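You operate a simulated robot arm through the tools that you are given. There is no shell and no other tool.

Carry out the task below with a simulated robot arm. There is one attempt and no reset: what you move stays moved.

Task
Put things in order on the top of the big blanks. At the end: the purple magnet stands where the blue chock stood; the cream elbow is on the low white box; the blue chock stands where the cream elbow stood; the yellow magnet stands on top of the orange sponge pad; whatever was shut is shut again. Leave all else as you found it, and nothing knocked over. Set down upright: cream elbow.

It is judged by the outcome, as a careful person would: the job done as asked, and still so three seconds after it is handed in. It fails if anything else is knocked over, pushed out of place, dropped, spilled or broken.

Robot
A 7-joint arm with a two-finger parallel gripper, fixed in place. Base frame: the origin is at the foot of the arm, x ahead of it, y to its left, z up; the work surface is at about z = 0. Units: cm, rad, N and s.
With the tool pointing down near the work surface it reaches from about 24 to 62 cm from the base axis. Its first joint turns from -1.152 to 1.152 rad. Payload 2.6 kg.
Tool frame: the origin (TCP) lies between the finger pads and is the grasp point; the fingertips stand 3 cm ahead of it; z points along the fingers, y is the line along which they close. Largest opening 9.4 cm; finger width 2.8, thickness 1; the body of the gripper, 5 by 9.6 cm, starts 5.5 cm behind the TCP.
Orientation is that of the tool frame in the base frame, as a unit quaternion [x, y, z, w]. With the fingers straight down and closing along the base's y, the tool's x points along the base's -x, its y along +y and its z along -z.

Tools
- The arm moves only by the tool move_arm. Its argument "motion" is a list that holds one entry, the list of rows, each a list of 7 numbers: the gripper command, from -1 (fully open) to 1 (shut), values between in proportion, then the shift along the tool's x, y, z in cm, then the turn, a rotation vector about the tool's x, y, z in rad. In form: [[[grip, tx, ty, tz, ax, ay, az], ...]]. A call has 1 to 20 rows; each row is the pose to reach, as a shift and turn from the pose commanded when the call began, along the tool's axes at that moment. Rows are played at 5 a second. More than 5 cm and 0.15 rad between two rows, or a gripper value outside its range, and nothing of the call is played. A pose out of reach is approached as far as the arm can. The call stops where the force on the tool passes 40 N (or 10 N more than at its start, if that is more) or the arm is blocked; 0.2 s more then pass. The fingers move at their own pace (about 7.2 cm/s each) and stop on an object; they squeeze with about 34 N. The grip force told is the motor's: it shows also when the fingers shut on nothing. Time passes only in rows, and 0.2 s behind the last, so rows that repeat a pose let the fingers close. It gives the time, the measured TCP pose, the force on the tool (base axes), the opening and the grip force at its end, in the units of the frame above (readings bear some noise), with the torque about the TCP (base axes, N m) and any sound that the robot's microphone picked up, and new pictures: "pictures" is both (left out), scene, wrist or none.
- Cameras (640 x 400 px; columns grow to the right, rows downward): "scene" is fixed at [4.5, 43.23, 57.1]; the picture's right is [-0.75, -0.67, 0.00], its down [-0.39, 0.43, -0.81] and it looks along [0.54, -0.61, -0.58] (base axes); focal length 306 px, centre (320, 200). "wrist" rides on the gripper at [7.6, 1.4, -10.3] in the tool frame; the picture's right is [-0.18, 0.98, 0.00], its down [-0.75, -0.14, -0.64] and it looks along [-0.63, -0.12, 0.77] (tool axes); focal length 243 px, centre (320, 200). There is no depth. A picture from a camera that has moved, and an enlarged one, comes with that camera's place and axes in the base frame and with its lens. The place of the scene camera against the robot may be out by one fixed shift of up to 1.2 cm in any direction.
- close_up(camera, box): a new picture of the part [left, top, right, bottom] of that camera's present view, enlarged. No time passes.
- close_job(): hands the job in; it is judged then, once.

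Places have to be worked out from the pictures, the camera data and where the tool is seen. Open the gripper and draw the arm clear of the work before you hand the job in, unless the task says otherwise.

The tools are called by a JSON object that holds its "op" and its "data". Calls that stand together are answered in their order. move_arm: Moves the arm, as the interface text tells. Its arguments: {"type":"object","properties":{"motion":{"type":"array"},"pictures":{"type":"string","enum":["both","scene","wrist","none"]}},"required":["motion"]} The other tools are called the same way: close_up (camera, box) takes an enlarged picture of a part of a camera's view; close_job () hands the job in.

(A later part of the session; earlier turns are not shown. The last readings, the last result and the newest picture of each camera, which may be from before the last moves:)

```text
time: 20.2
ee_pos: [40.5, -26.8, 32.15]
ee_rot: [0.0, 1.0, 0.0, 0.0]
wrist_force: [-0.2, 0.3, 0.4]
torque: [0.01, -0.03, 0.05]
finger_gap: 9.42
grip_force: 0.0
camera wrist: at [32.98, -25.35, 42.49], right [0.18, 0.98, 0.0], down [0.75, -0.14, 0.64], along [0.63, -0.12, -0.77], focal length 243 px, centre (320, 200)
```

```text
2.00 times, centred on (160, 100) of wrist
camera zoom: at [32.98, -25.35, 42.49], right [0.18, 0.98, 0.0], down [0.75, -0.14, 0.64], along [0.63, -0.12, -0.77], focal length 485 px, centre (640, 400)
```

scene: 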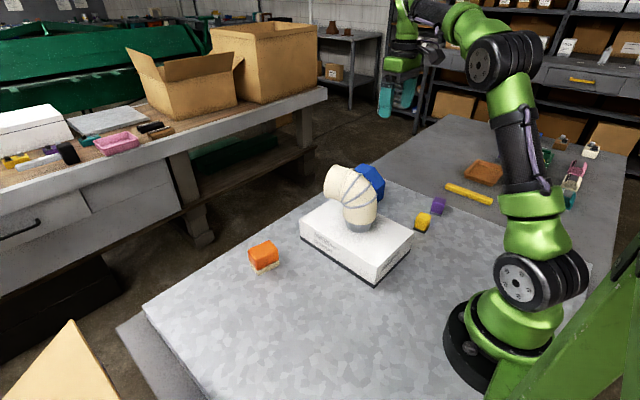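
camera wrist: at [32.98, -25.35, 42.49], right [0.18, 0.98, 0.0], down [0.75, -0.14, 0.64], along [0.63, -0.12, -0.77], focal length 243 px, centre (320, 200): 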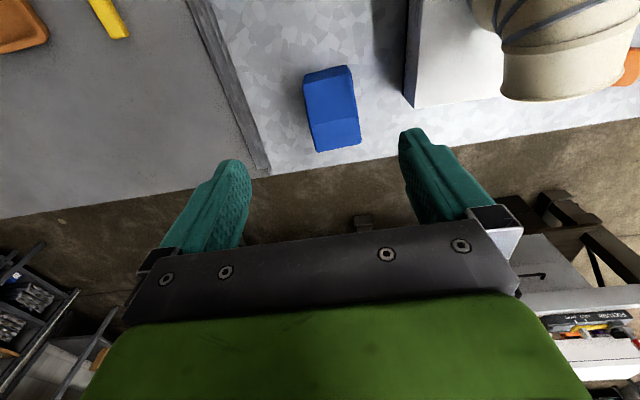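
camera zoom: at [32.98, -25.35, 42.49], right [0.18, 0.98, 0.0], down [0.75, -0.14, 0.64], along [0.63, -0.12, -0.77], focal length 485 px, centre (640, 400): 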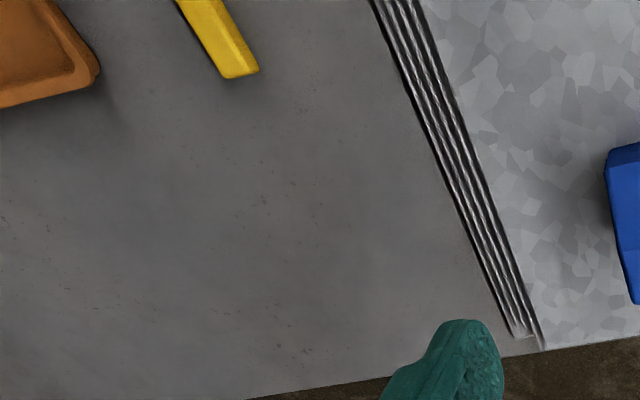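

The chock centre works out at about (46.4, −26.2), yaw about +3.6°, footprint about 9 × 6.9 cm and height about 8.8. I align above it and lower to z≈16 for a check.

{"op": "move_arm", "data": {"motion": [[[-1, -2, 0.2, 3, 0, 0, -0.03], [-1, -4, 0.4, 6, 0, 0, -0.063], [-1, -6.25, 0.58, 9, 0, 0, -0.063], [-1, -6.25, 0.58, 12.5, 0, 0, -0.063], [-1, -6.25, 0.58, 16, 0, 0, -0.063], [-1, -6.25, 0.58, 16, 0, 0, -0.063]]]}}

{"op": "close_up", "data": {"camera": "wrist", "box": [180, 0, 500, 220]}}

{"op": "close_up", "data": {"camera": "scene", "box": [310, 100, 450, 240]}}

```text
time: 21.6
ee_pos: [46.79, -26.08, 16.19]
ee_rot: [-0.031, 1.0, -0.001, 0.0]
wrist_force: [-0.1, 0.4, -0.2]
torque: [0.0, 0.01, 0.02]
finger_gap: 9.42
grip_force: 0.1
camera wrist: at [39.19, -25.2, 26.54], right [0.12, 0.99, 0.0], down [0.76, -0.09, 0.64], along [0.64, -0.08, -0.77], focal length 243 px, centre (320, 200)
```

scene: 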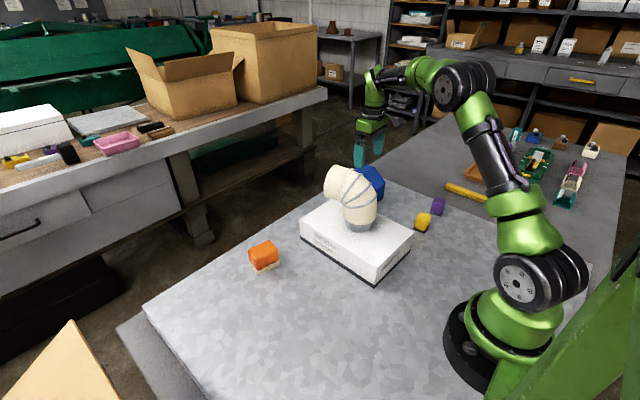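
wrist: 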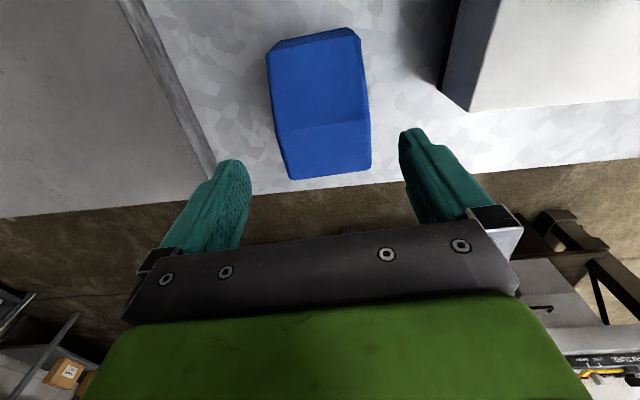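

```text
1.82 times, centred on (340, 110) of wrist
camera zoom: at [39.19, -25.2, 26.54], right [0.12, 0.99, 0.0], down [0.76, -0.09, 0.64], along [0.64, -0.08, -0.77], focal length 441 px, centre (284, 364)
```

zoom: 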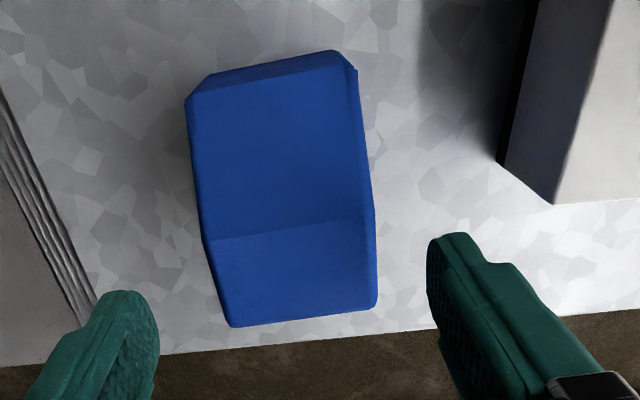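

```text
2.86 times, centred on (380, 170) of scene
camera zoom: at [4.5, 43.23, 57.1], right [-0.75, -0.67, 0.0], down [-0.39, 0.43, -0.81], along [0.54, -0.61, -0.58], focal length 873 px, centre (149, 286)
```

zoom: 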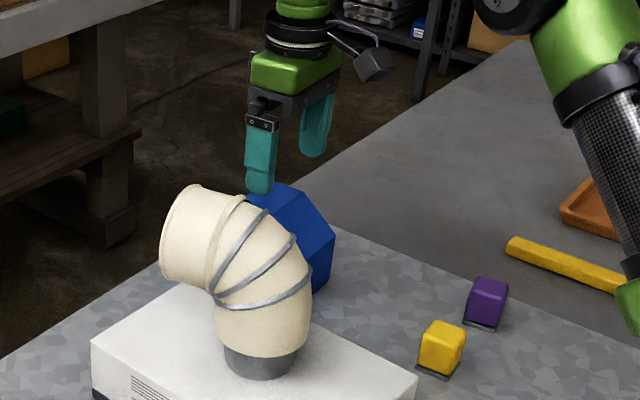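

The chock is centred between the fingers and the yaw matches. I lower to z=5, checking for contact.

{"op": "move_arm", "data": {"motion": [[[-1, 0, 0, 2.5, 0, 0, 0], [-1, 0, 0, 5, 0, 0, 0], [-1, 0, 0, 7, 0, 0, 0], [-1, 0, 0, 9, 0, 0, 0], [-1, 0, 0, 10.4, 0, 0, 0], [-1, 0, 0, 11.2, 0, 0, 0], [-1, 0, 0, 11.2, 0, 0, 0]]], "pictures": "wrist"}}

```text
time: 23.2
ee_pos: [46.73, -26.13, 5.0]
ee_rot: [-0.031, 1.0, 0.0, -0.001]
wrist_force: [0.6, 0.1, -0.3]
torque: [0.02, 0.02, 0.04]
finger_gap: 9.4
grip_force: 0.0
camera wrist: at [39.17, -25.16, 15.37], right [0.12, 0.99, 0.0], down [0.76, -0.09, 0.64], along [0.64, -0.08, -0.77], focal length 243 px, centre (320, 200)
```

wrist: 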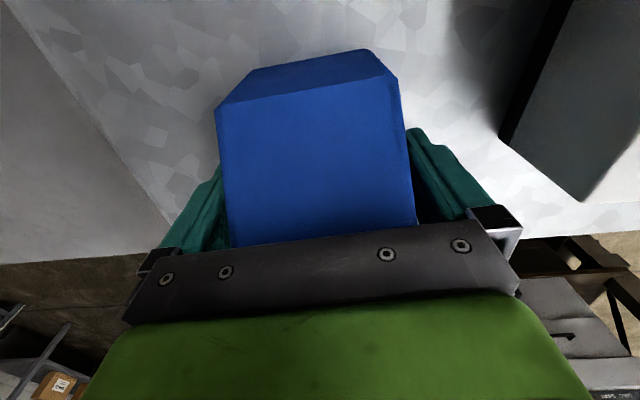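

No contact so far. I close on the chock.

{"op": "move_arm", "data": {"motion": [[[0, 0, 0, 0, 0, 0, 0], [1, 0, 0, 0, 0, 0, 0], [1, 0, 0, 0, 0, 0, 0], [1, 0, 0, 0, 0, 0, 0]]], "pictures": "wrist"}}

```text
time: 24.2
ee_pos: [46.77, -26.08, 5.2]
ee_rot: [-0.031, 1.0, 0.001, 0.0]
wrist_force: [1.1, 0.0, 0.8]
torque: [0.0, -0.04, 0.06]
finger_gap: 7.4
grip_force: 34.3
camera wrist: at [39.16, -25.18, 15.38], right [0.12, 0.99, 0.0], down [0.76, -0.09, 0.64], along [0.64, -0.08, -0.77], focal length 243 px, centre (320, 200)
```

wrist: 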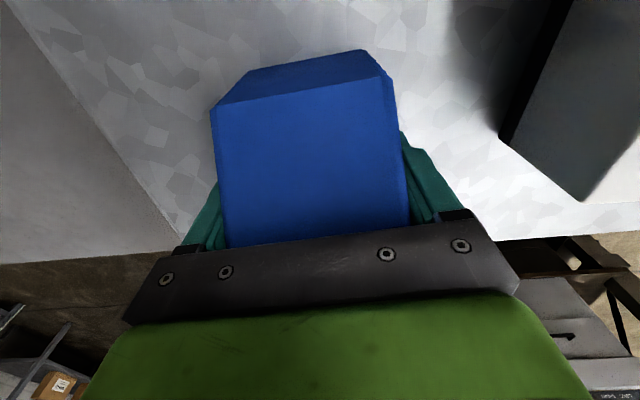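

The chock is gripped at 7.4 cm wide. I lift it a little and check the load.

{"op": "move_arm", "data": {"motion": [[[1, 0, 0, -0.4, 0, 0, 0], [1, 0, 0, -1.2, 0, 0, 0], [1, 0, 0, -2.5, 0, 0, 0], [1, 0, 0, -2.5, 0, 0, 0]]]}}

```text
time: 25.2
ee_pos: [46.76, -26.1, 7.51]
ee_rot: [-0.032, 0.999, 0.0, 0.0]
wrist_force: [-0.2, 0.2, -2.4]
torque: [0.03, 0.01, 0.01]
finger_gap: 7.43
grip_force: 33.7
camera wrist: at [39.16, -25.18, 17.9], right [0.12, 0.99, 0.0], down [0.76, -0.09, 0.64], along [0.64, -0.08, -0.77], focal length 243 px, centre (320, 200)
```

scene: 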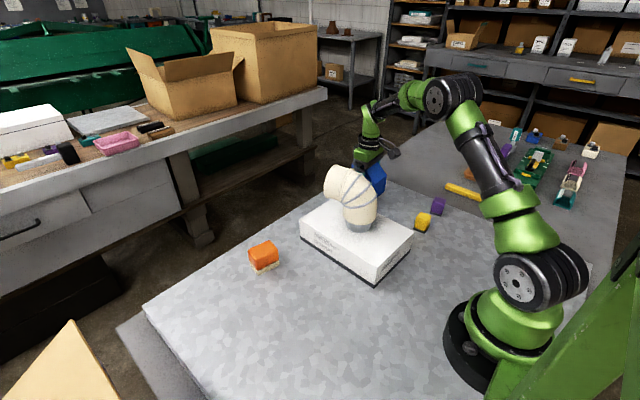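
wrist: 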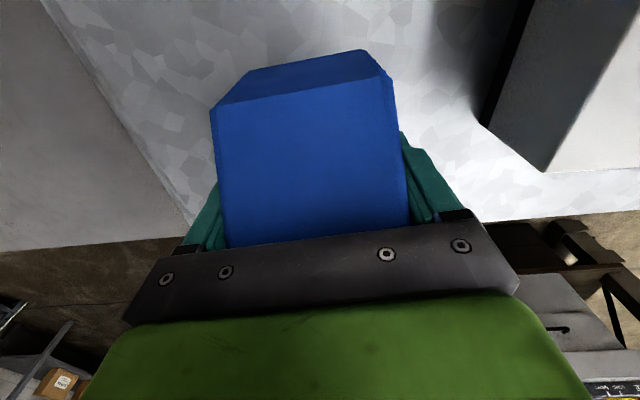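

It holds well at about 0.25 kg. I raise it high so its underside clears the elbow's top at z≈24, drawing in toward the base as I climb.

{"op": "move_arm", "data": {"motion": [[[1, 0, 0, -3.5, 0, 0, 0], [1, 0, 0, -7, 0, 0, 0], [1, 0, 0, -10.5, 0, 0, 0], [1, 0, 0, -14, 0, 0, 0], [1, 0, 0, -17.5, 0, 0, 0], [1, 2.1, 1.5, -20.5, 0, 0, 0], [1, 4.2, 3, -23.5, 0, 0, 0], [1, 6.39, 4.54, -26, 0, 0, 0], [1, 6.39, 4.54, -28, 0, 0, 0], [1, 6.39, 4.54, -28, 0, 0, 0]]], "pictures": "scene"}}

```text
time: 27.4
ee_pos: [40.13, -21.98, 35.55]
ee_rot: [-0.032, 0.999, -0.001, 0.0]
wrist_force: [0.5, -0.3, -2.2]
torque: [0.0, -0.02, -0.04]
finger_gap: 7.43
grip_force: 34.3
```

scene: 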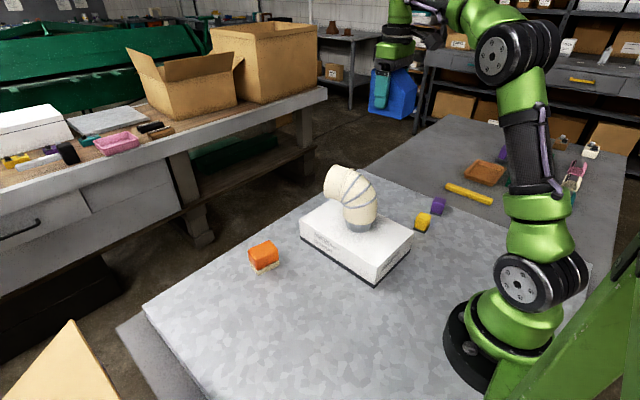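

At z 35.5 the chock's underside is near 30.5, well above the elbow. I carry it across to above the elbow's old place near (32.5, 23.8).

{"op": "move_arm", "data": {"motion": [[[1, 0.75, 4, 0, 0, 0, 0], [1, 1.5, 8, 0, 0, 0, 0], [1, 2.2, 12, 0, 0, 0, 0], [1, 2.98, 16.2, 0, 0, 0, 0], [1, 3.12, 20, 0, 0, 0, 0], [1, 3.26, 24, 0, 0, 0, 0], [1, 3.4, 28, 0, 0, 0, 0], [1, 3.54, 32, 0, 0, 0, 0], [1, 3.68, 36, 0, 0, 0, 0], [1, 3.82, 40, 0, 0, 0, 0], [1, 3.96, 43.5, 0, 0, 0, 0], [1, 4.1, 46.15, 0, 0, 0, 0], [1, 4.1, 46.15, 0, 0, 0, 0], [1, 4.1, 46.15, 0, 0, 0, 0]]]}}

```text
time: 30.4
ee_pos: [33.0, 23.9, 35.45]
ee_rot: [-0.031, 1.0, -0.001, 0.0]
wrist_force: [-0.1, 0.5, -3.5]
torque: [0.03, 0.04, 0.01]
finger_gap: 7.42
grip_force: 33.8
camera wrist: at [25.39, 24.75, 45.91], right [0.12, 0.99, 0.0], down [0.76, -0.09, 0.64], along [0.64, -0.08, -0.77], focal length 243 px, centre (320, 200)
```

scene: 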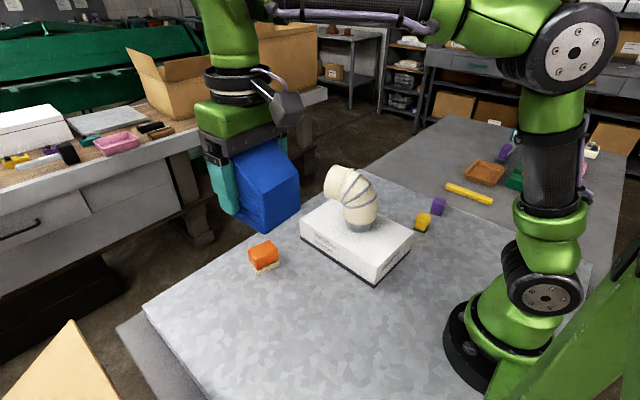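
wrist: 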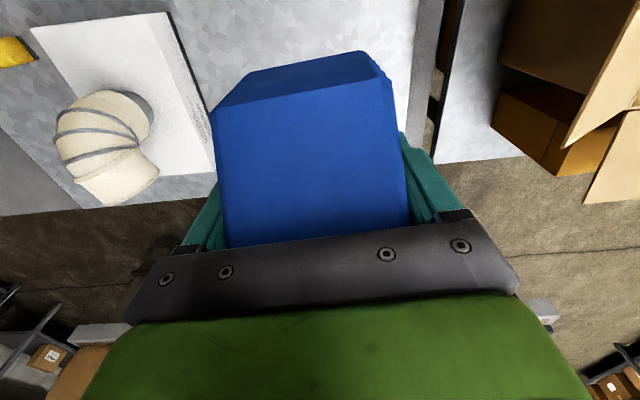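

Positioned at (33.0, 23.9). I lower the chock to about 1 cm above the sheet.

{"op": "move_arm", "data": {"motion": [[[1, 0, 0, 3, 0, 0, 0], [1, 0, 0, 6, 0, 0, 0], [1, 0, 0, 9, 0, 0, 0], [1, 0, 0, 12, 0, 0, 0], [1, 0, 0, 15, 0, 0, 0], [1, 0, 0, 18, 0, 0, 0], [1, 0, 0, 21, 0, 0, 0], [1, 0, 0, 24, 0, 0, 0], [1, 0, 0, 26.5, 0, 0, 0], [1, 0, 0, 28.5, 0, 0, 0], [1, 0, 0, 29.5, 0, 0, 0], [1, 0, 0, 29.5, 0, 0, 0]]]}}

{"op": "close_up", "data": {"camera": "scene", "box": [205, 230, 345, 360]}}

```text
time: 33.0
ee_pos: [32.89, 23.85, 5.9]
ee_rot: [-0.032, 1.0, 0.0, -0.001]
wrist_force: [0.0, 0.6, -1.8]
torque: [-0.01, 0.01, -0.02]
finger_gap: 7.41
grip_force: 34.7
camera wrist: at [25.45, 24.84, 16.31], right [0.12, 0.99, 0.0], down [0.76, -0.09, 0.64], along [0.64, -0.08, -0.77], focal length 243 px, centre (320, 200)
```

scene: 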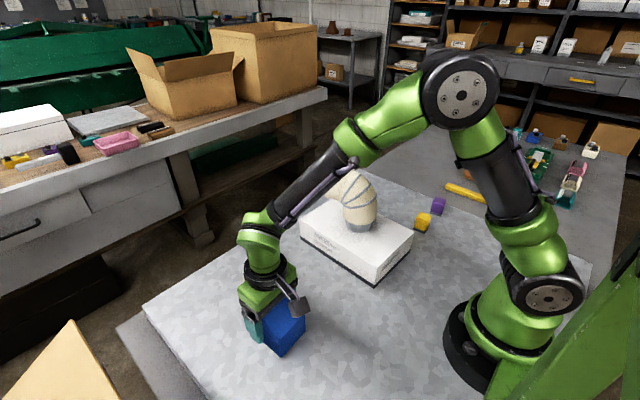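
wrist: 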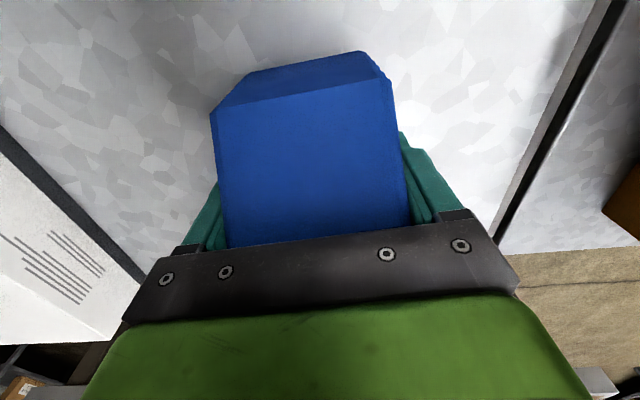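

```text
3.08 times, centred on (275, 295) of scene
camera zoom: at [4.5, 43.23, 57.1], right [-0.75, -0.67, 0.0], down [-0.39, 0.43, -0.81], along [0.54, -0.61, -0.58], focal length 940 px, centre (458, -92)
```

zoom: 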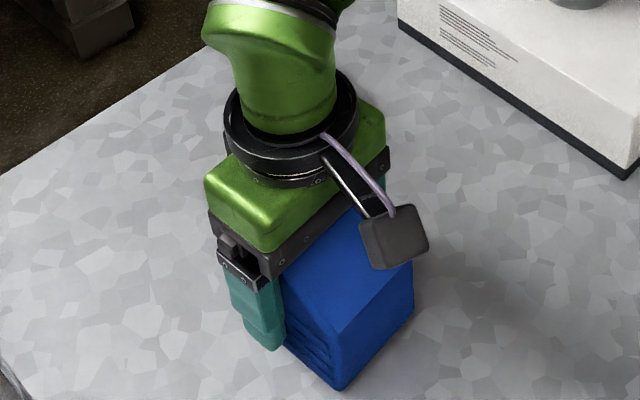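

The chock hangs over the elbow's old spot and matches the original base location in both views. I lower the last centimetre in small steps.

{"op": "move_arm", "data": {"motion": [[[1, 0, 0, 0.3, 0, 0, 0], [1, 0, 0, 0.6, 0, 0, 0], [1, 0, 0, 0.8, 0, 0, 0], [1, 0, 0, 0.8, 0, 0, 0]]], "pictures": "none"}}

```text
time: 34.0
ee_pos: [33.02, 23.76, 5.11]
ee_rot: [-0.033, 0.999, 0.001, 0.0]
wrist_force: [-0.8, -0.8, -2.9]
torque: [0.01, 0.0, 0.02]
finger_gap: 7.4
grip_force: 34.0
```

{"op": "move_arm", "data": {"motion": [[[1, 0, 0, 0.12, 0, 0, 0], [1, 0, 0, 0.2, 0, 0, 0], [1, 0, 0, 0.2, 0, 0, 0]]], "pictures": "none"}}

```text
time: 34.8
ee_pos: [32.98, 23.75, 5.16]
ee_rot: [-0.031, 1.0, 0.0, 0.0]
wrist_force: [-1.4, -0.4, 3.3]
torque: [-0.19, -0.05, -0.1]
finger_gap: 7.39
grip_force: 33.9
```

Light contact of 3.3 N says the chock is on the sheet. I release it and check.

{"op": "move_arm", "data": {"motion": [[[-0.7, 0, 0, 0, 0, 0, 0], [-1, 0, 0, 0, 0, 0, 0], [-1, 0, 0, 0, 0, 0, 0], [-1, 0, 0, 0, 0, 0, 0]]], "pictures": "wrist"}}

{"op": "move_arm", "data": {"motion": [[[-1, 0, 0, -1, 0, 0, 0], [-1, 0, 0, -3, 0, 0, 0], [-1, 0, 0, -6, 0, 0, 0], [-1, 0, 0, -10, 0, 0, 0], [-1, 0, 0, -14, 0, 0, 0], [-1, 0, 0, -18, 0, 0, 0], [-1, 0, 0, -22, 0, 0, 0], [-1, 0, 0, -26, 0, 0, 0], [-1, 0, 0, -26, 0, 0, 0]]]}}

{"op": "close_up", "data": {"camera": "scene", "box": [205, 230, 345, 360]}}

```text
time: 35.8
ee_pos: [32.99, 23.84, 4.98]
ee_rot: [-0.033, 0.999, 0.0, 0.0]
wrist_force: [0.2, 0.4, -0.2]
torque: [-0.02, -0.01, 0.01]
finger_gap: 9.4
grip_force: 0.0
camera wrist: at [25.46, 24.74, 15.34], right [0.12, 0.99, 0.0], down [0.76, -0.09, 0.64], along [0.64, -0.08, -0.77], focal length 243 px, centre (320, 200)
```

wrist: 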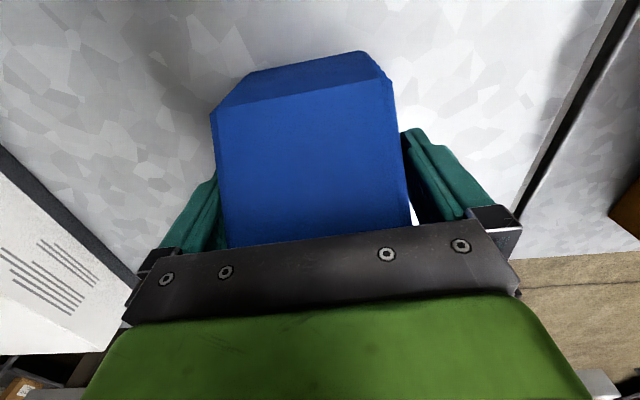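

```text
time: 37.8
ee_pos: [33.0, 23.68, 30.87]
ee_rot: [-0.031, 1.0, 0.0, 0.0]
wrist_force: [-0.2, 0.0, 1.0]
torque: [0.01, 0.03, -0.02]
finger_gap: 9.37
grip_force: 0.0
camera wrist: at [25.45, 24.7, 41.38], right [0.12, 0.99, 0.0], down [0.76, -0.09, 0.64], along [0.64, -0.08, -0.77], focal length 243 px, centre (320, 200)
```

scene: 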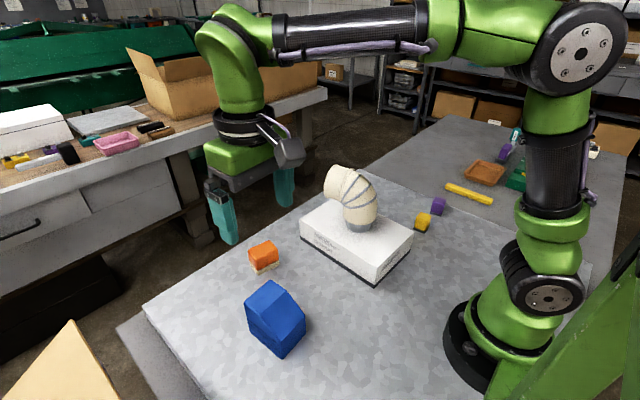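
wrist: 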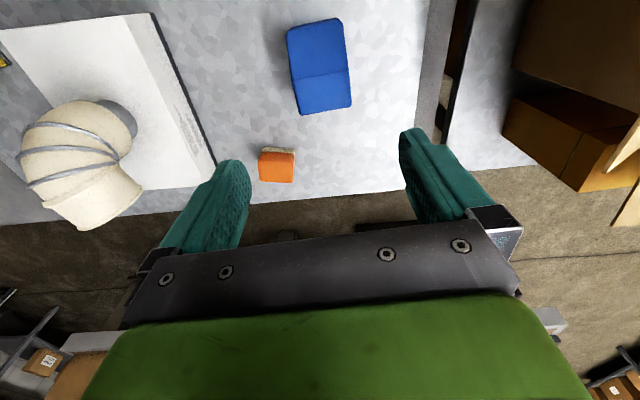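

```text
3.08 times, centred on (275, 295) of scene
camera zoom: at [4.5, 43.23, 57.1], right [-0.75, -0.67, 0.0], down [-0.39, 0.43, -0.81], along [0.54, -0.61, -0.58], focal length 940 px, centre (458, -92)
```

zoom: 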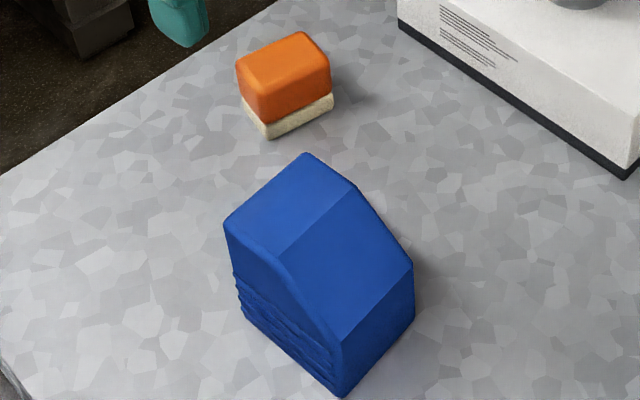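

The chock is standing at the elbow's old place, and the pad and elbow are undisturbed. Next I move over to view the two magnets on the right.

{"op": "move_arm", "data": {"motion": [[[-1, 0.5, -3.5, -1.5, 0, 0, 0.063], [-1, 1.0, -7.5, -3, 0, 0, 0.063], [-1, 1.5, -11.5, -3, 0, 0, 0.063], [-1, 2.0, -15.5, -3, 0, 0, 0.063], [-1, 2.6, -19.5, -3, 0, 0, 0.063], [-1, 3.1, -23.5, -3, 0, 0, 0.063], [-1, 3.7, -27.5, -3, 0, 0, 0.063], [-1, 4.2, -31.5, -3, 0, 0, 0.063], [-1, 4.8, -35.5, -3, 0, 0, 0.063], [-1, 5.3, -39.5, -3, 0, 0, 0.063], [-1, 5.8, -43.5, -3, 0, 0, 0.063], [-1, 6.4, -47.5, -3, 0, 0, 0.063], [-1, 6.9, -51.5, -2, 0, 0, 0.063], [-1, 7.3, -54.5, -1, 0, 0, 0.063], [-1, 7.57, -56.38, 0, 0, 0, 0.063], [-1, 7.57, -56.38, 0, 0, 0, 0.063]]]}}

{"op": "close_up", "data": {"camera": "wrist", "box": [160, 0, 480, 200]}}

```text
time: 41.2
ee_pos: [29.08, -33.01, 31.0]
ee_rot: [-0.001, 1.0, 0.001, 0.0]
wrist_force: [0.1, -0.6, -0.4]
torque: [-0.01, 0.02, 0.03]
finger_gap: 9.39
grip_force: 0.0
camera wrist: at [21.62, -31.58, 41.38], right [0.18, 0.98, 0.0], down [0.75, -0.14, 0.64], along [0.63, -0.12, -0.77], focal length 243 px, centre (320, 200)
```

scene: 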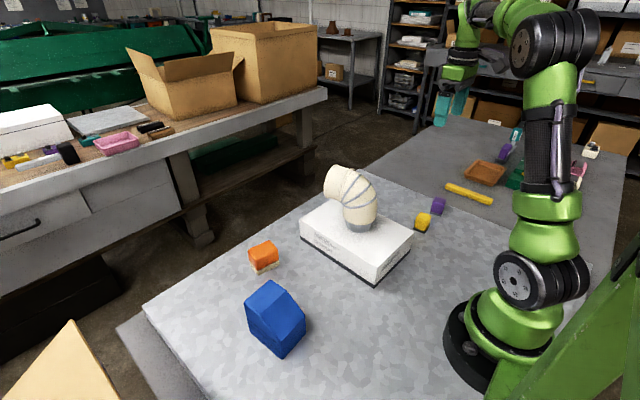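
wrist: 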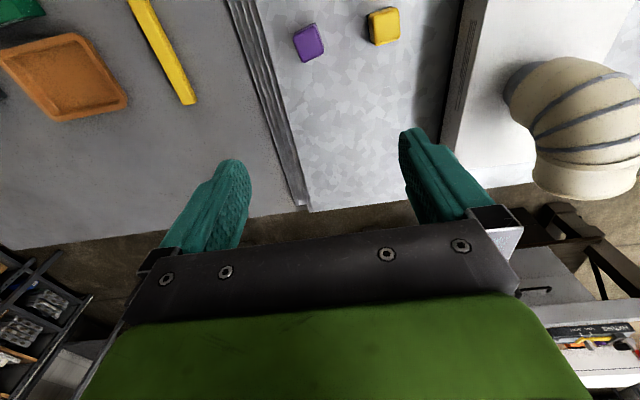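

```text
2.00 times, centred on (320, 100) of wrist
camera zoom: at [21.62, -31.58, 41.38], right [0.18, 0.98, 0.0], down [0.75, -0.14, 0.64], along [0.63, -0.12, -0.77], focal length 485 px, centre (320, 400)
```

zoom: 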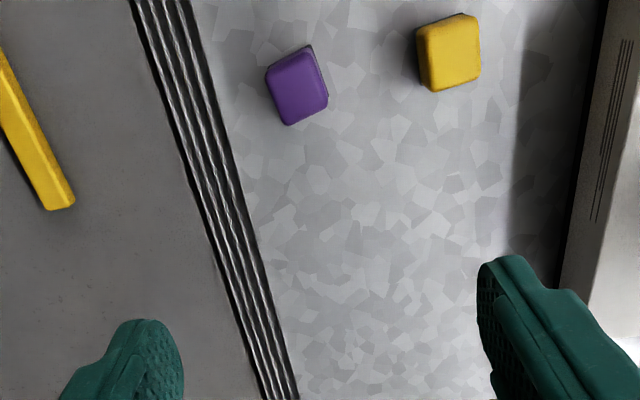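

The purple magnet is near (26.0, −34.0) at yaw about 20°, and the yellow one near (25.9, −24.1) at yaw about 5°, each about 3.3 cm across. I align above the purple magnet with the fingers part-open.

{"op": "move_arm", "data": {"motion": [[[-0.3, 1, -0.3, 3, 0, 0, -0.12], [-0.3, 2, -0.6, 6, 0, 0, -0.24], [-0.3, 3.15, -0.95, 9, 0, 0, -0.35], [-0.3, 3.15, -0.95, 12, 0, 0, -0.35], [-0.3, 3.15, -0.95, 15, 0, 0, -0.35], [-0.3, 3.15, -0.95, 15, 0, 0, -0.35]]]}}

{"op": "close_up", "data": {"camera": "wrist", "box": [220, 20, 480, 180]}}

{"op": "close_up", "data": {"camera": "scene", "box": [390, 130, 490, 250]}}

```text
time: 42.6
ee_pos: [25.96, -33.87, 15.93]
ee_rot: [-0.174, 0.985, 0.0, 0.0]
wrist_force: [-0.1, 0.1, 0.2]
torque: [-0.02, -0.02, 0.03]
finger_gap: 6.13
grip_force: 0.2
camera wrist: at [18.44, -35.21, 26.31], right [-0.17, 0.99, 0.0], down [0.76, 0.13, 0.64], along [0.63, 0.11, -0.77], focal length 243 px, centre (320, 200)
```

scene: 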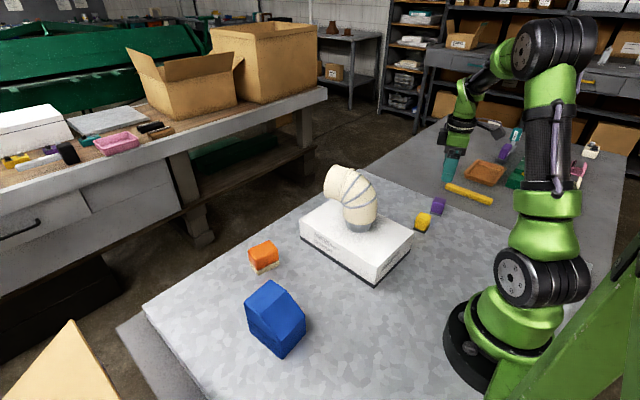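
wrist: 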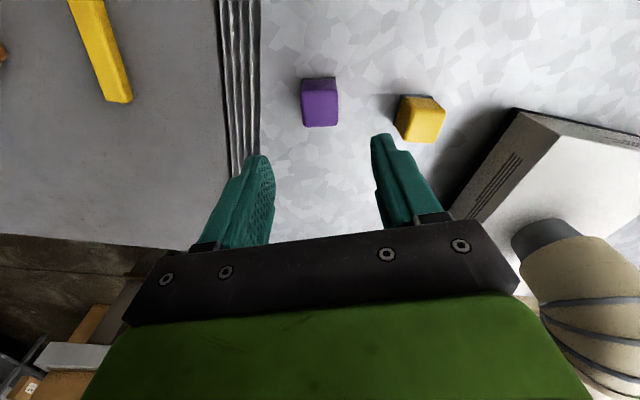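

```text
2.46 times, centred on (350, 100) of wrist
camera zoom: at [18.44, -35.21, 26.31], right [-0.17, 0.99, 0.0], down [0.76, 0.13, 0.64], along [0.63, 0.11, -0.77], focal length 597 px, centre (246, 446)
```

zoom: 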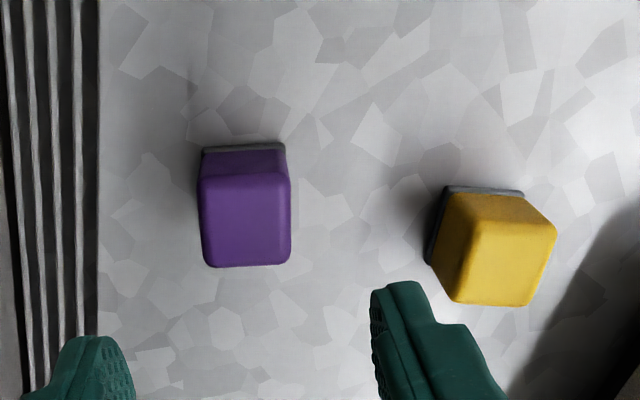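

```text
3.33 times, centred on (440, 190) of scene
camera zoom: at [4.5, 43.23, 57.1], right [-0.75, -0.67, 0.0], down [-0.39, 0.43, -0.81], along [0.54, -0.61, -0.58], focal length 1019 px, centre (-80, 233)
```

zoom: 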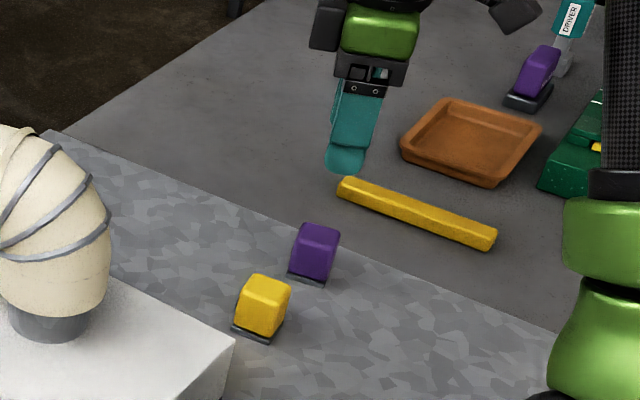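

The purple magnet is centred under the tool and about 3.5 cm tall, and its yaw is nearer 13.5°. I turn back 0.11 rad, shift 0.2 cm forward and lower to z≈3.5.

{"op": "move_arm", "data": {"motion": [[[-0.3, -0.19, 0, 2, 0, 0, 0.11], [-0.3, -0.19, 0, 5, 0, 0, 0.11], [-0.3, -0.19, 0, 8, 0, 0, 0.11], [-0.3, -0.19, 0, 10.5, 0, 0, 0.11], [-0.3, -0.19, 0, 12, 0, 0, 0.11], [-0.3, -0.19, 0, 12.45, 0, 0, 0.11], [-0.3, -0.19, 0, 12.45, 0, 0, 0.11]]]}}

{"op": "close_up", "data": {"camera": "wrist", "box": [220, 80, 480, 240]}}

```text
time: 44.2
ee_pos: [26.09, -33.87, 3.62]
ee_rot: [-0.12, 0.993, 0.0, 0.0]
wrist_force: [0.2, -0.5, 0.5]
torque: [0.02, 0.01, -0.01]
finger_gap: 6.11
grip_force: 0.1
camera wrist: at [18.47, -34.31, 13.88], right [-0.06, 1.0, 0.0], down [0.77, 0.04, 0.64], along [0.64, 0.04, -0.77], focal length 243 px, centre (320, 200)
```

scene: 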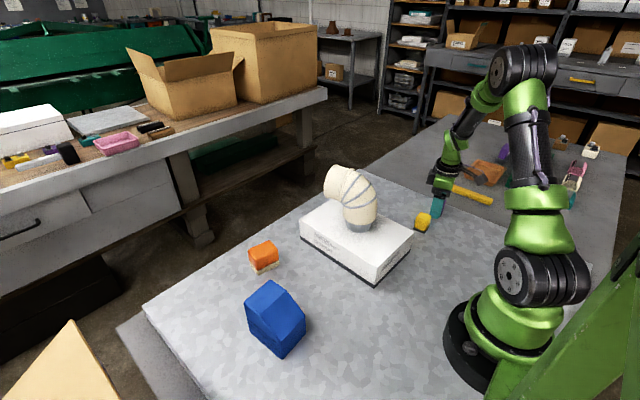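
wrist: 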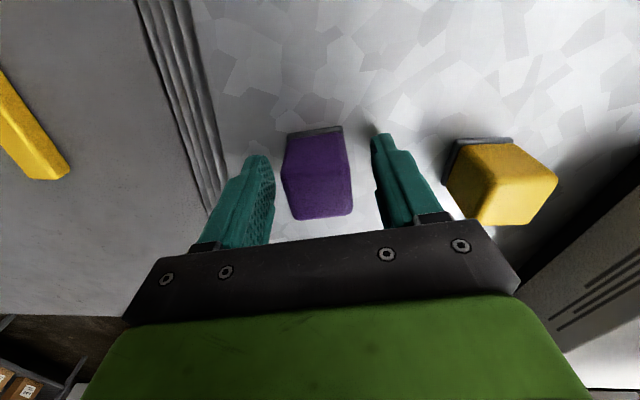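

```text
2.46 times, centred on (350, 160) of wrist
camera zoom: at [18.47, -34.31, 13.88], right [-0.06, 1.0, 0.0], down [0.77, 0.04, 0.64], along [0.64, 0.04, -0.77], focal length 597 px, centre (246, 298)
```

zoom: 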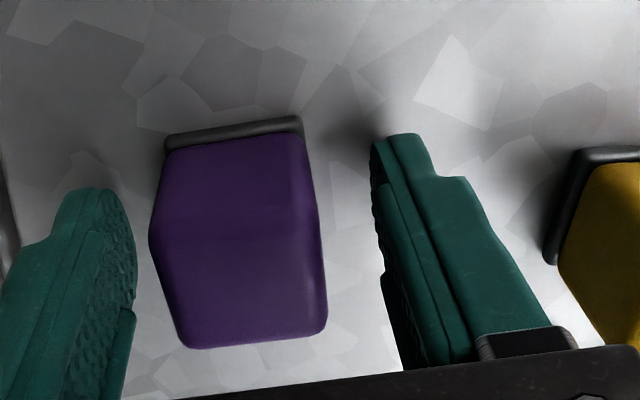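

The magnet sits between the fingers with a small −0.1 cm offset, which I correct while closing.

{"op": "move_arm", "data": {"motion": [[[-0.3, 0, -0.1, 0, 0, 0, 0], [0.1, 0, -0.1, 0, 0, 0, 0], [1, 0, -0.1, 0, 0, 0, 0], [1, 0, -0.1, 0, 0, 0, 0], [1, 0, -0.1, 0, 0, 0, 0]]], "pictures": "wrist"}}

```text
time: 45.4
ee_pos: [26.11, -33.97, 3.45]
ee_rot: [-0.12, 0.993, 0.0, 0.0]
wrist_force: [0.8, 0.2, -0.2]
torque: [0.04, -0.05, -0.02]
finger_gap: 3.76
grip_force: 33.8
camera wrist: at [18.5, -34.39, 13.94], right [-0.06, 1.0, 0.0], down [0.77, 0.04, 0.64], along [0.64, 0.04, -0.77], focal length 243 px, centre (320, 200)
```

wrist: 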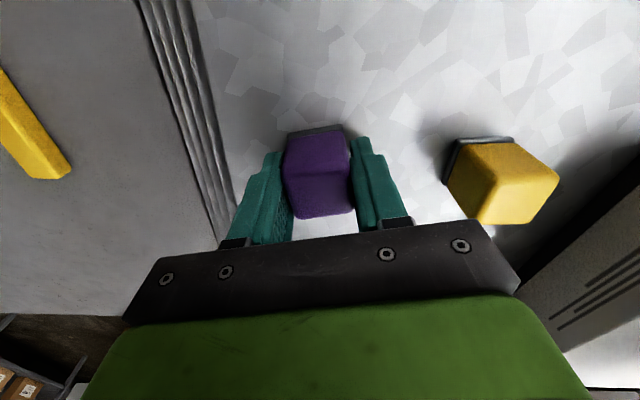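

Gripped at 3.76 cm. I lift gently, watching for magnetic pull on the force reading.

{"op": "move_arm", "data": {"motion": [[[1, 0, 0, -0.15, 0, 0, 0], [1, 0, 0, -0.3, 0, 0, 0], [1, 0, 0, -0.5, 0, 0, 0], [1, 0, 0, -0.5, 0, 0, 0]]], "pictures": "wrist"}}

```text
time: 46.4
ee_pos: [26.1, -33.97, 4.14]
ee_rot: [-0.12, 0.993, 0.0, 0.001]
wrist_force: [0.3, 0.6, -0.4]
torque: [0.01, 0.02, 0.02]
finger_gap: 3.78
grip_force: 33.7
camera wrist: at [18.52, -34.38, 14.43], right [-0.06, 1.0, 0.0], down [0.77, 0.04, 0.64], along [0.64, 0.04, -0.77], focal length 243 px, centre (320, 200)
```

wrist: 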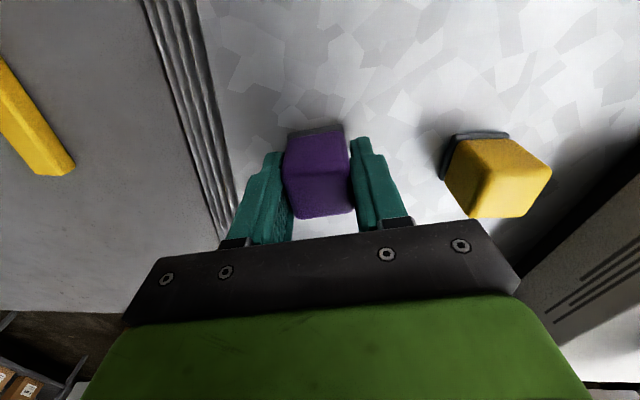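

The magnet lifts freely with almost no pull. I raise it and carry it to the chock's old place at (46.35, −25.9).

{"op": "move_arm", "data": {"motion": [[[1, 0, 0, -2.5, 0, 0, 0], [1, 0, 0, -5.5, 0, 0, 0], [1, 0, 0, -8.5, 0, 0, 0], [1, -3.6, 0.5, -8.5, 0, 0, 0], [1, -7.2, 1, -8.5, 0, 0, 0], [1, -10.8, 1.5, -8.5, 0, 0, 0], [1, -14.4, 2, -8.5, 0, 0, 0], [1, -18, 2.5, -8.5, 0, 0, 0], [1, -21.58, 3, -8.5, 0, 0, 0], [1, -21.58, 3, -8.5, 0, 0, 0]]]}}

{"op": "close_up", "data": {"camera": "wrist", "box": [180, 0, 500, 240]}}

```text
time: 48.6
ee_pos: [46.37, -25.86, 12.63]
ee_rot: [-0.121, 0.993, 0.0, 0.0]
wrist_force: [0.2, 0.0, -0.6]
torque: [0.0, -0.01, 0.0]
finger_gap: 3.74
grip_force: 33.5
camera wrist: at [38.78, -26.25, 22.95], right [-0.06, 1.0, 0.0], down [0.77, 0.04, 0.64], along [0.64, 0.04, -0.77], focal length 243 px, centre (320, 200)
```

scene: 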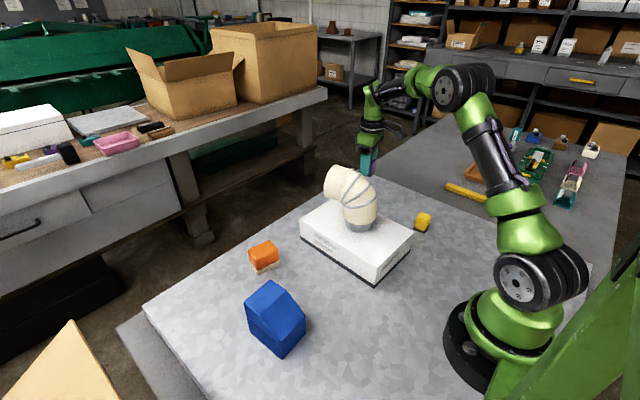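
wrist: 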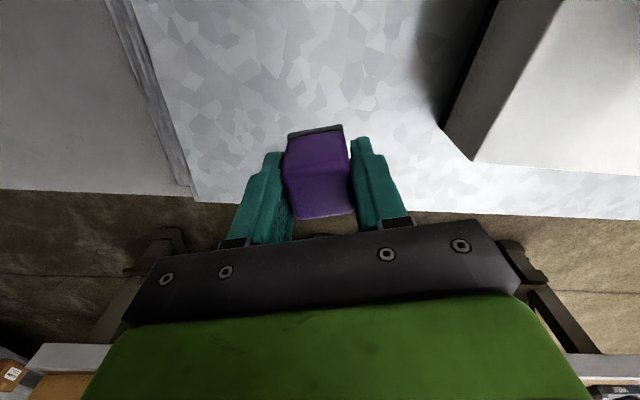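

```text
1.67 times, centred on (340, 120) of wrist
camera zoom: at [38.78, -26.25, 22.95], right [-0.06, 1.0, 0.0], down [0.77, 0.04, 0.64], along [0.64, 0.04, -0.77], focal length 404 px, centre (287, 333)
```

zoom: 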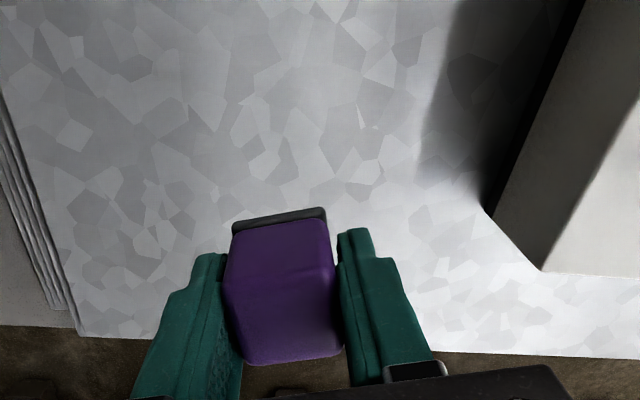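

I lower the magnet to about 0.4 cm above the sheet, then ease to contact.

{"op": "move_arm", "data": {"motion": [[[1, 0, 0, 2.5, 0, 0, 0], [1, 0, 0, 5, 0, 0, 0], [1, 0, 0, 7, 0, 0, 0], [1, 0, 0, 8.2, 0, 0, 0], [1, 0, 0, 8.6, 0, 0, 0], [1, 0, 0, 8.6, 0, 0, 0]]], "pictures": "none"}}

{"op": "move_arm", "data": {"motion": [[[1, 0, 0, 0.2, 0, 0, 0], [1, 0, 0, 0.4, 0, 0, 0], [1, 0, 0, 0.4, 0, 0, 0]]], "pictures": "scene"}}

{"op": "close_up", "data": {"camera": "scene", "box": [310, 120, 450, 250]}}

```text
time: 50.0
ee_pos: [46.5, -25.89, 3.89]
ee_rot: [-0.12, 0.993, -0.001, 0.0]
wrist_force: [0.2, 0.2, -1.6]
torque: [-0.02, 0.0, 0.02]
finger_gap: 3.76
grip_force: 33.3
```

```text
time: 50.8
ee_pos: [46.39, -25.98, 3.61]
ee_rot: [-0.12, 0.993, 0.001, 0.0]
wrist_force: [-0.6, 0.0, 3.0]
torque: [0.01, 0.05, 0.0]
finger_gap: 3.74
grip_force: 33.6
```

scene: 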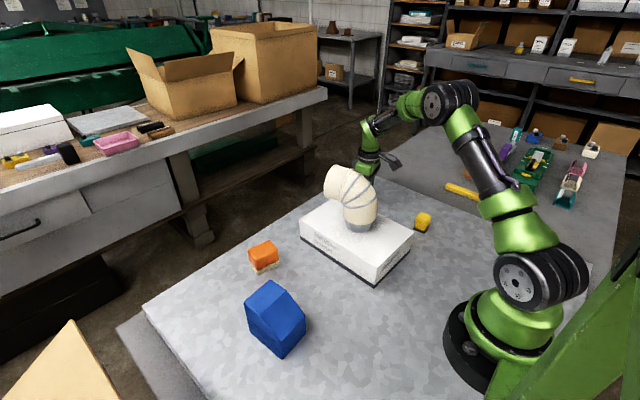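

```text
3.08 times, centred on (380, 185) of scene
camera zoom: at [4.5, 43.23, 57.1], right [-0.75, -0.67, 0.0], down [-0.39, 0.43, -0.81], along [0.54, -0.61, -0.58], focal length 940 px, centre (135, 246)
```

zoom: 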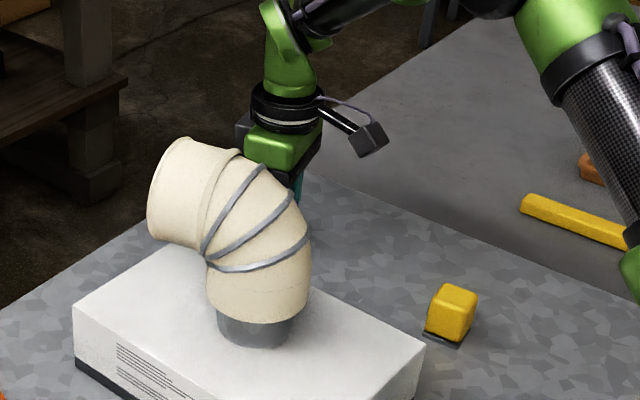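

Contact is light at 3 N. I release and lift straight up.

{"op": "move_arm", "data": {"motion": [[[0, 0, 0, 0, 0, 0, 0], [-0.4, 0, 0, 0, 0, 0, 0], [-0.4, 0, 0, 0, 0, 0, 0], [-0.4, 0, 0, -1, 0, 0, 0], [-0.4, 0, 0, -3, 0, 0, 0], [-0.4, 0, 0, -6, 0, 0, 0], [-0.4, 0, 0, -10, 0, 0, 0], [-0.4, 0, 0, -14, 0, 0, 0], [-0.4, 0, 0, -18, 0, 0, 0], [-0.4, 0, 0, -22, 0, 0, 0], [-0.4, 0, 0, -22, 0, 0, 0]]]}}

{"op": "close_up", "data": {"camera": "wrist", "box": [180, 0, 500, 200]}}

```text
time: 53.2
ee_pos: [46.43, -25.78, 25.68]
ee_rot: [-0.119, 0.993, 0.0, 0.0]
wrist_force: [0.1, 0.2, 0.6]
torque: [-0.03, 0.02, -0.01]
finger_gap: 6.55
grip_force: 0.0
camera wrist: at [38.73, -26.27, 35.99], right [-0.06, 1.0, 0.0], down [0.77, 0.04, 0.64], along [0.64, 0.04, -0.77], focal length 243 px, centre (320, 200)
```

scene: 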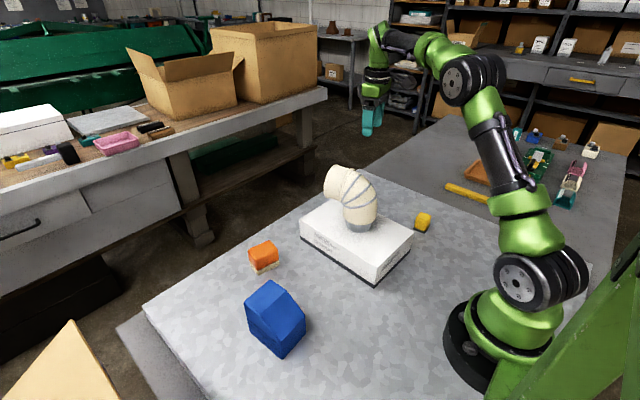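
wrist: 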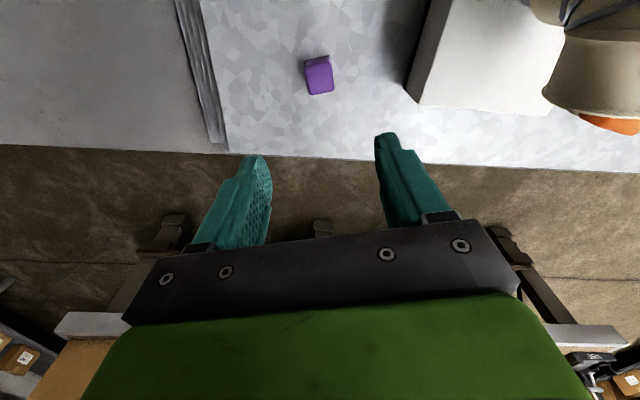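

```text
2.00 times, centred on (340, 100) of wrist
camera zoom: at [38.73, -26.27, 35.99], right [-0.06, 1.0, 0.0], down [0.77, 0.04, 0.64], along [0.64, 0.04, -0.77], focal length 485 px, centre (280, 400)
```

zoom: 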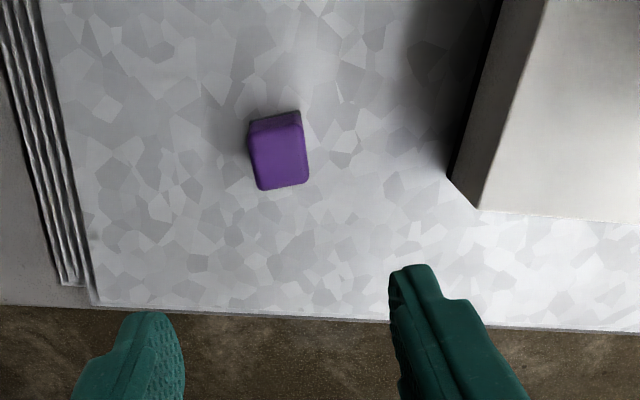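

The purple magnet stands at the chock's old place. Now I move above the yellow magnet and align.

{"op": "move_arm", "data": {"motion": [[[-0.3, 3.3, 1.1, 0, 0, 0, 0.05], [-0.3, 6.6, 2.2, 0, 0, 0, 0.1], [-0.3, 9.9, 3.3, 0, 0, 0, 0.15], [-0.3, 13.2, 4.4, 1, 0, 0, 0.15], [-0.3, 16.5, 5.5, 3, 0, 0, 0.15], [-0.3, 19.49, 6.58, 5.5, 0, 0, 0.15], [-0.3, 19.49, 6.58, 9.6, 0, 0, 0.15], [-0.3, 19.49, 6.58, 9.6, 0, 0, 0.15]]]}}

{"op": "close_up", "data": {"camera": "wrist", "box": [220, 20, 480, 180]}}

{"op": "close_up", "data": {"camera": "scene", "box": [340, 130, 490, 260]}}

```text
time: 55.0
ee_pos: [25.83, -24.22, 15.92]
ee_rot: [-0.045, 0.999, 0.0, 0.0]
wrist_force: [0.6, -0.4, 0.2]
torque: [-0.02, -0.02, -0.04]
finger_gap: 6.08
grip_force: 0.1
camera wrist: at [18.25, -23.41, 26.28], right [0.09, 1.0, 0.0], down [0.76, -0.07, 0.64], along [0.64, -0.06, -0.77], focal length 243 px, centre (320, 200)
```

scene: 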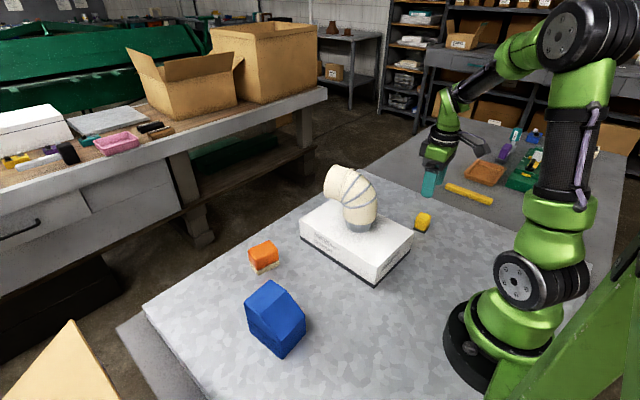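
wrist: 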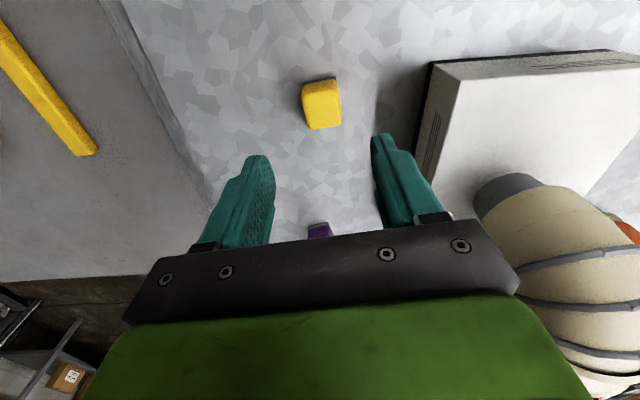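

```text
2.46 times, centred on (350, 100) of wrist
camera zoom: at [18.25, -23.41, 26.28], right [0.09, 1.0, 0.0], down [0.76, -0.07, 0.64], along [0.64, -0.06, -0.77], focal length 597 px, centre (246, 446)
```

zoom: 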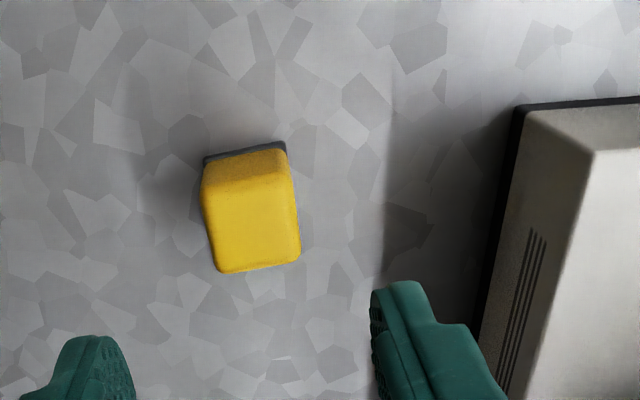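

```text
3.08 times, centred on (415, 195) of scene
camera zoom: at [4.5, 43.23, 57.1], right [-0.75, -0.67, 0.0], down [-0.39, 0.43, -0.81], along [0.54, -0.61, -0.58], focal length 940 px, centre (28, 215)
```

zoom: 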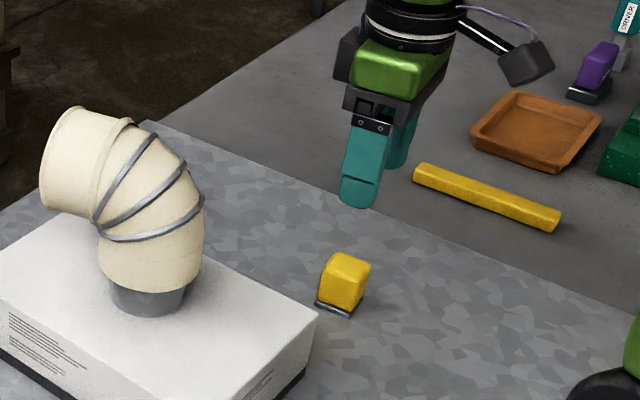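

The yellow magnet is aligned and needs a shift of about 0.3 cm forward and 0.1 cm in y. I lower to z≈3.6 over it.

{"op": "move_arm", "data": {"motion": [[[-0.3, -0.3, 0.08, 2, 0, 0, 0], [-0.3, -0.3, 0.08, 5, 0, 0, 0], [-0.3, -0.3, 0.08, 8, 0, 0, 0], [-0.3, -0.3, 0.08, 10.5, 0, 0, 0], [-0.3, -0.3, 0.08, 12, 0, 0, 0], [-0.3, -0.3, 0.08, 12.4, 0, 0, 0], [-0.3, -0.3, 0.08, 12.4, 0, 0, 0]]], "pictures": "wrist"}}

{"op": "close_up", "data": {"camera": "wrist", "box": [220, 80, 480, 240]}}

```text
time: 56.6
ee_pos: [26.23, -24.05, 3.5]
ee_rot: [-0.045, 0.999, -0.001, 0.0]
wrist_force: [-0.4, 0.3, 0.0]
torque: [-0.02, 0.0, -0.01]
finger_gap: 6.11
grip_force: 0.0
camera wrist: at [18.57, -23.3, 13.86], right [0.09, 1.0, 0.0], down [0.76, -0.07, 0.64], along [0.64, -0.06, -0.77], focal length 243 px, centre (320, 200)
```

wrist: 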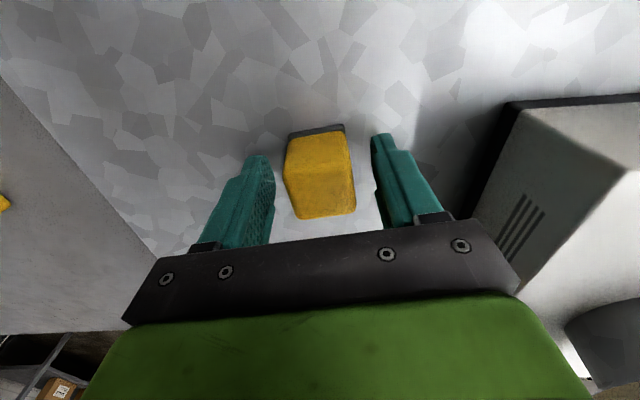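

```text
2.46 times, centred on (350, 160) of wrist
camera zoom: at [18.57, -23.3, 13.86], right [0.09, 1.0, 0.0], down [0.76, -0.07, 0.64], along [0.64, -0.06, -0.77], focal length 597 px, centre (246, 298)
```

zoom: 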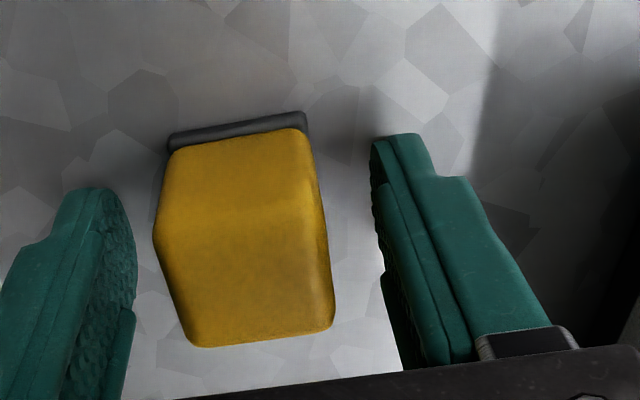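

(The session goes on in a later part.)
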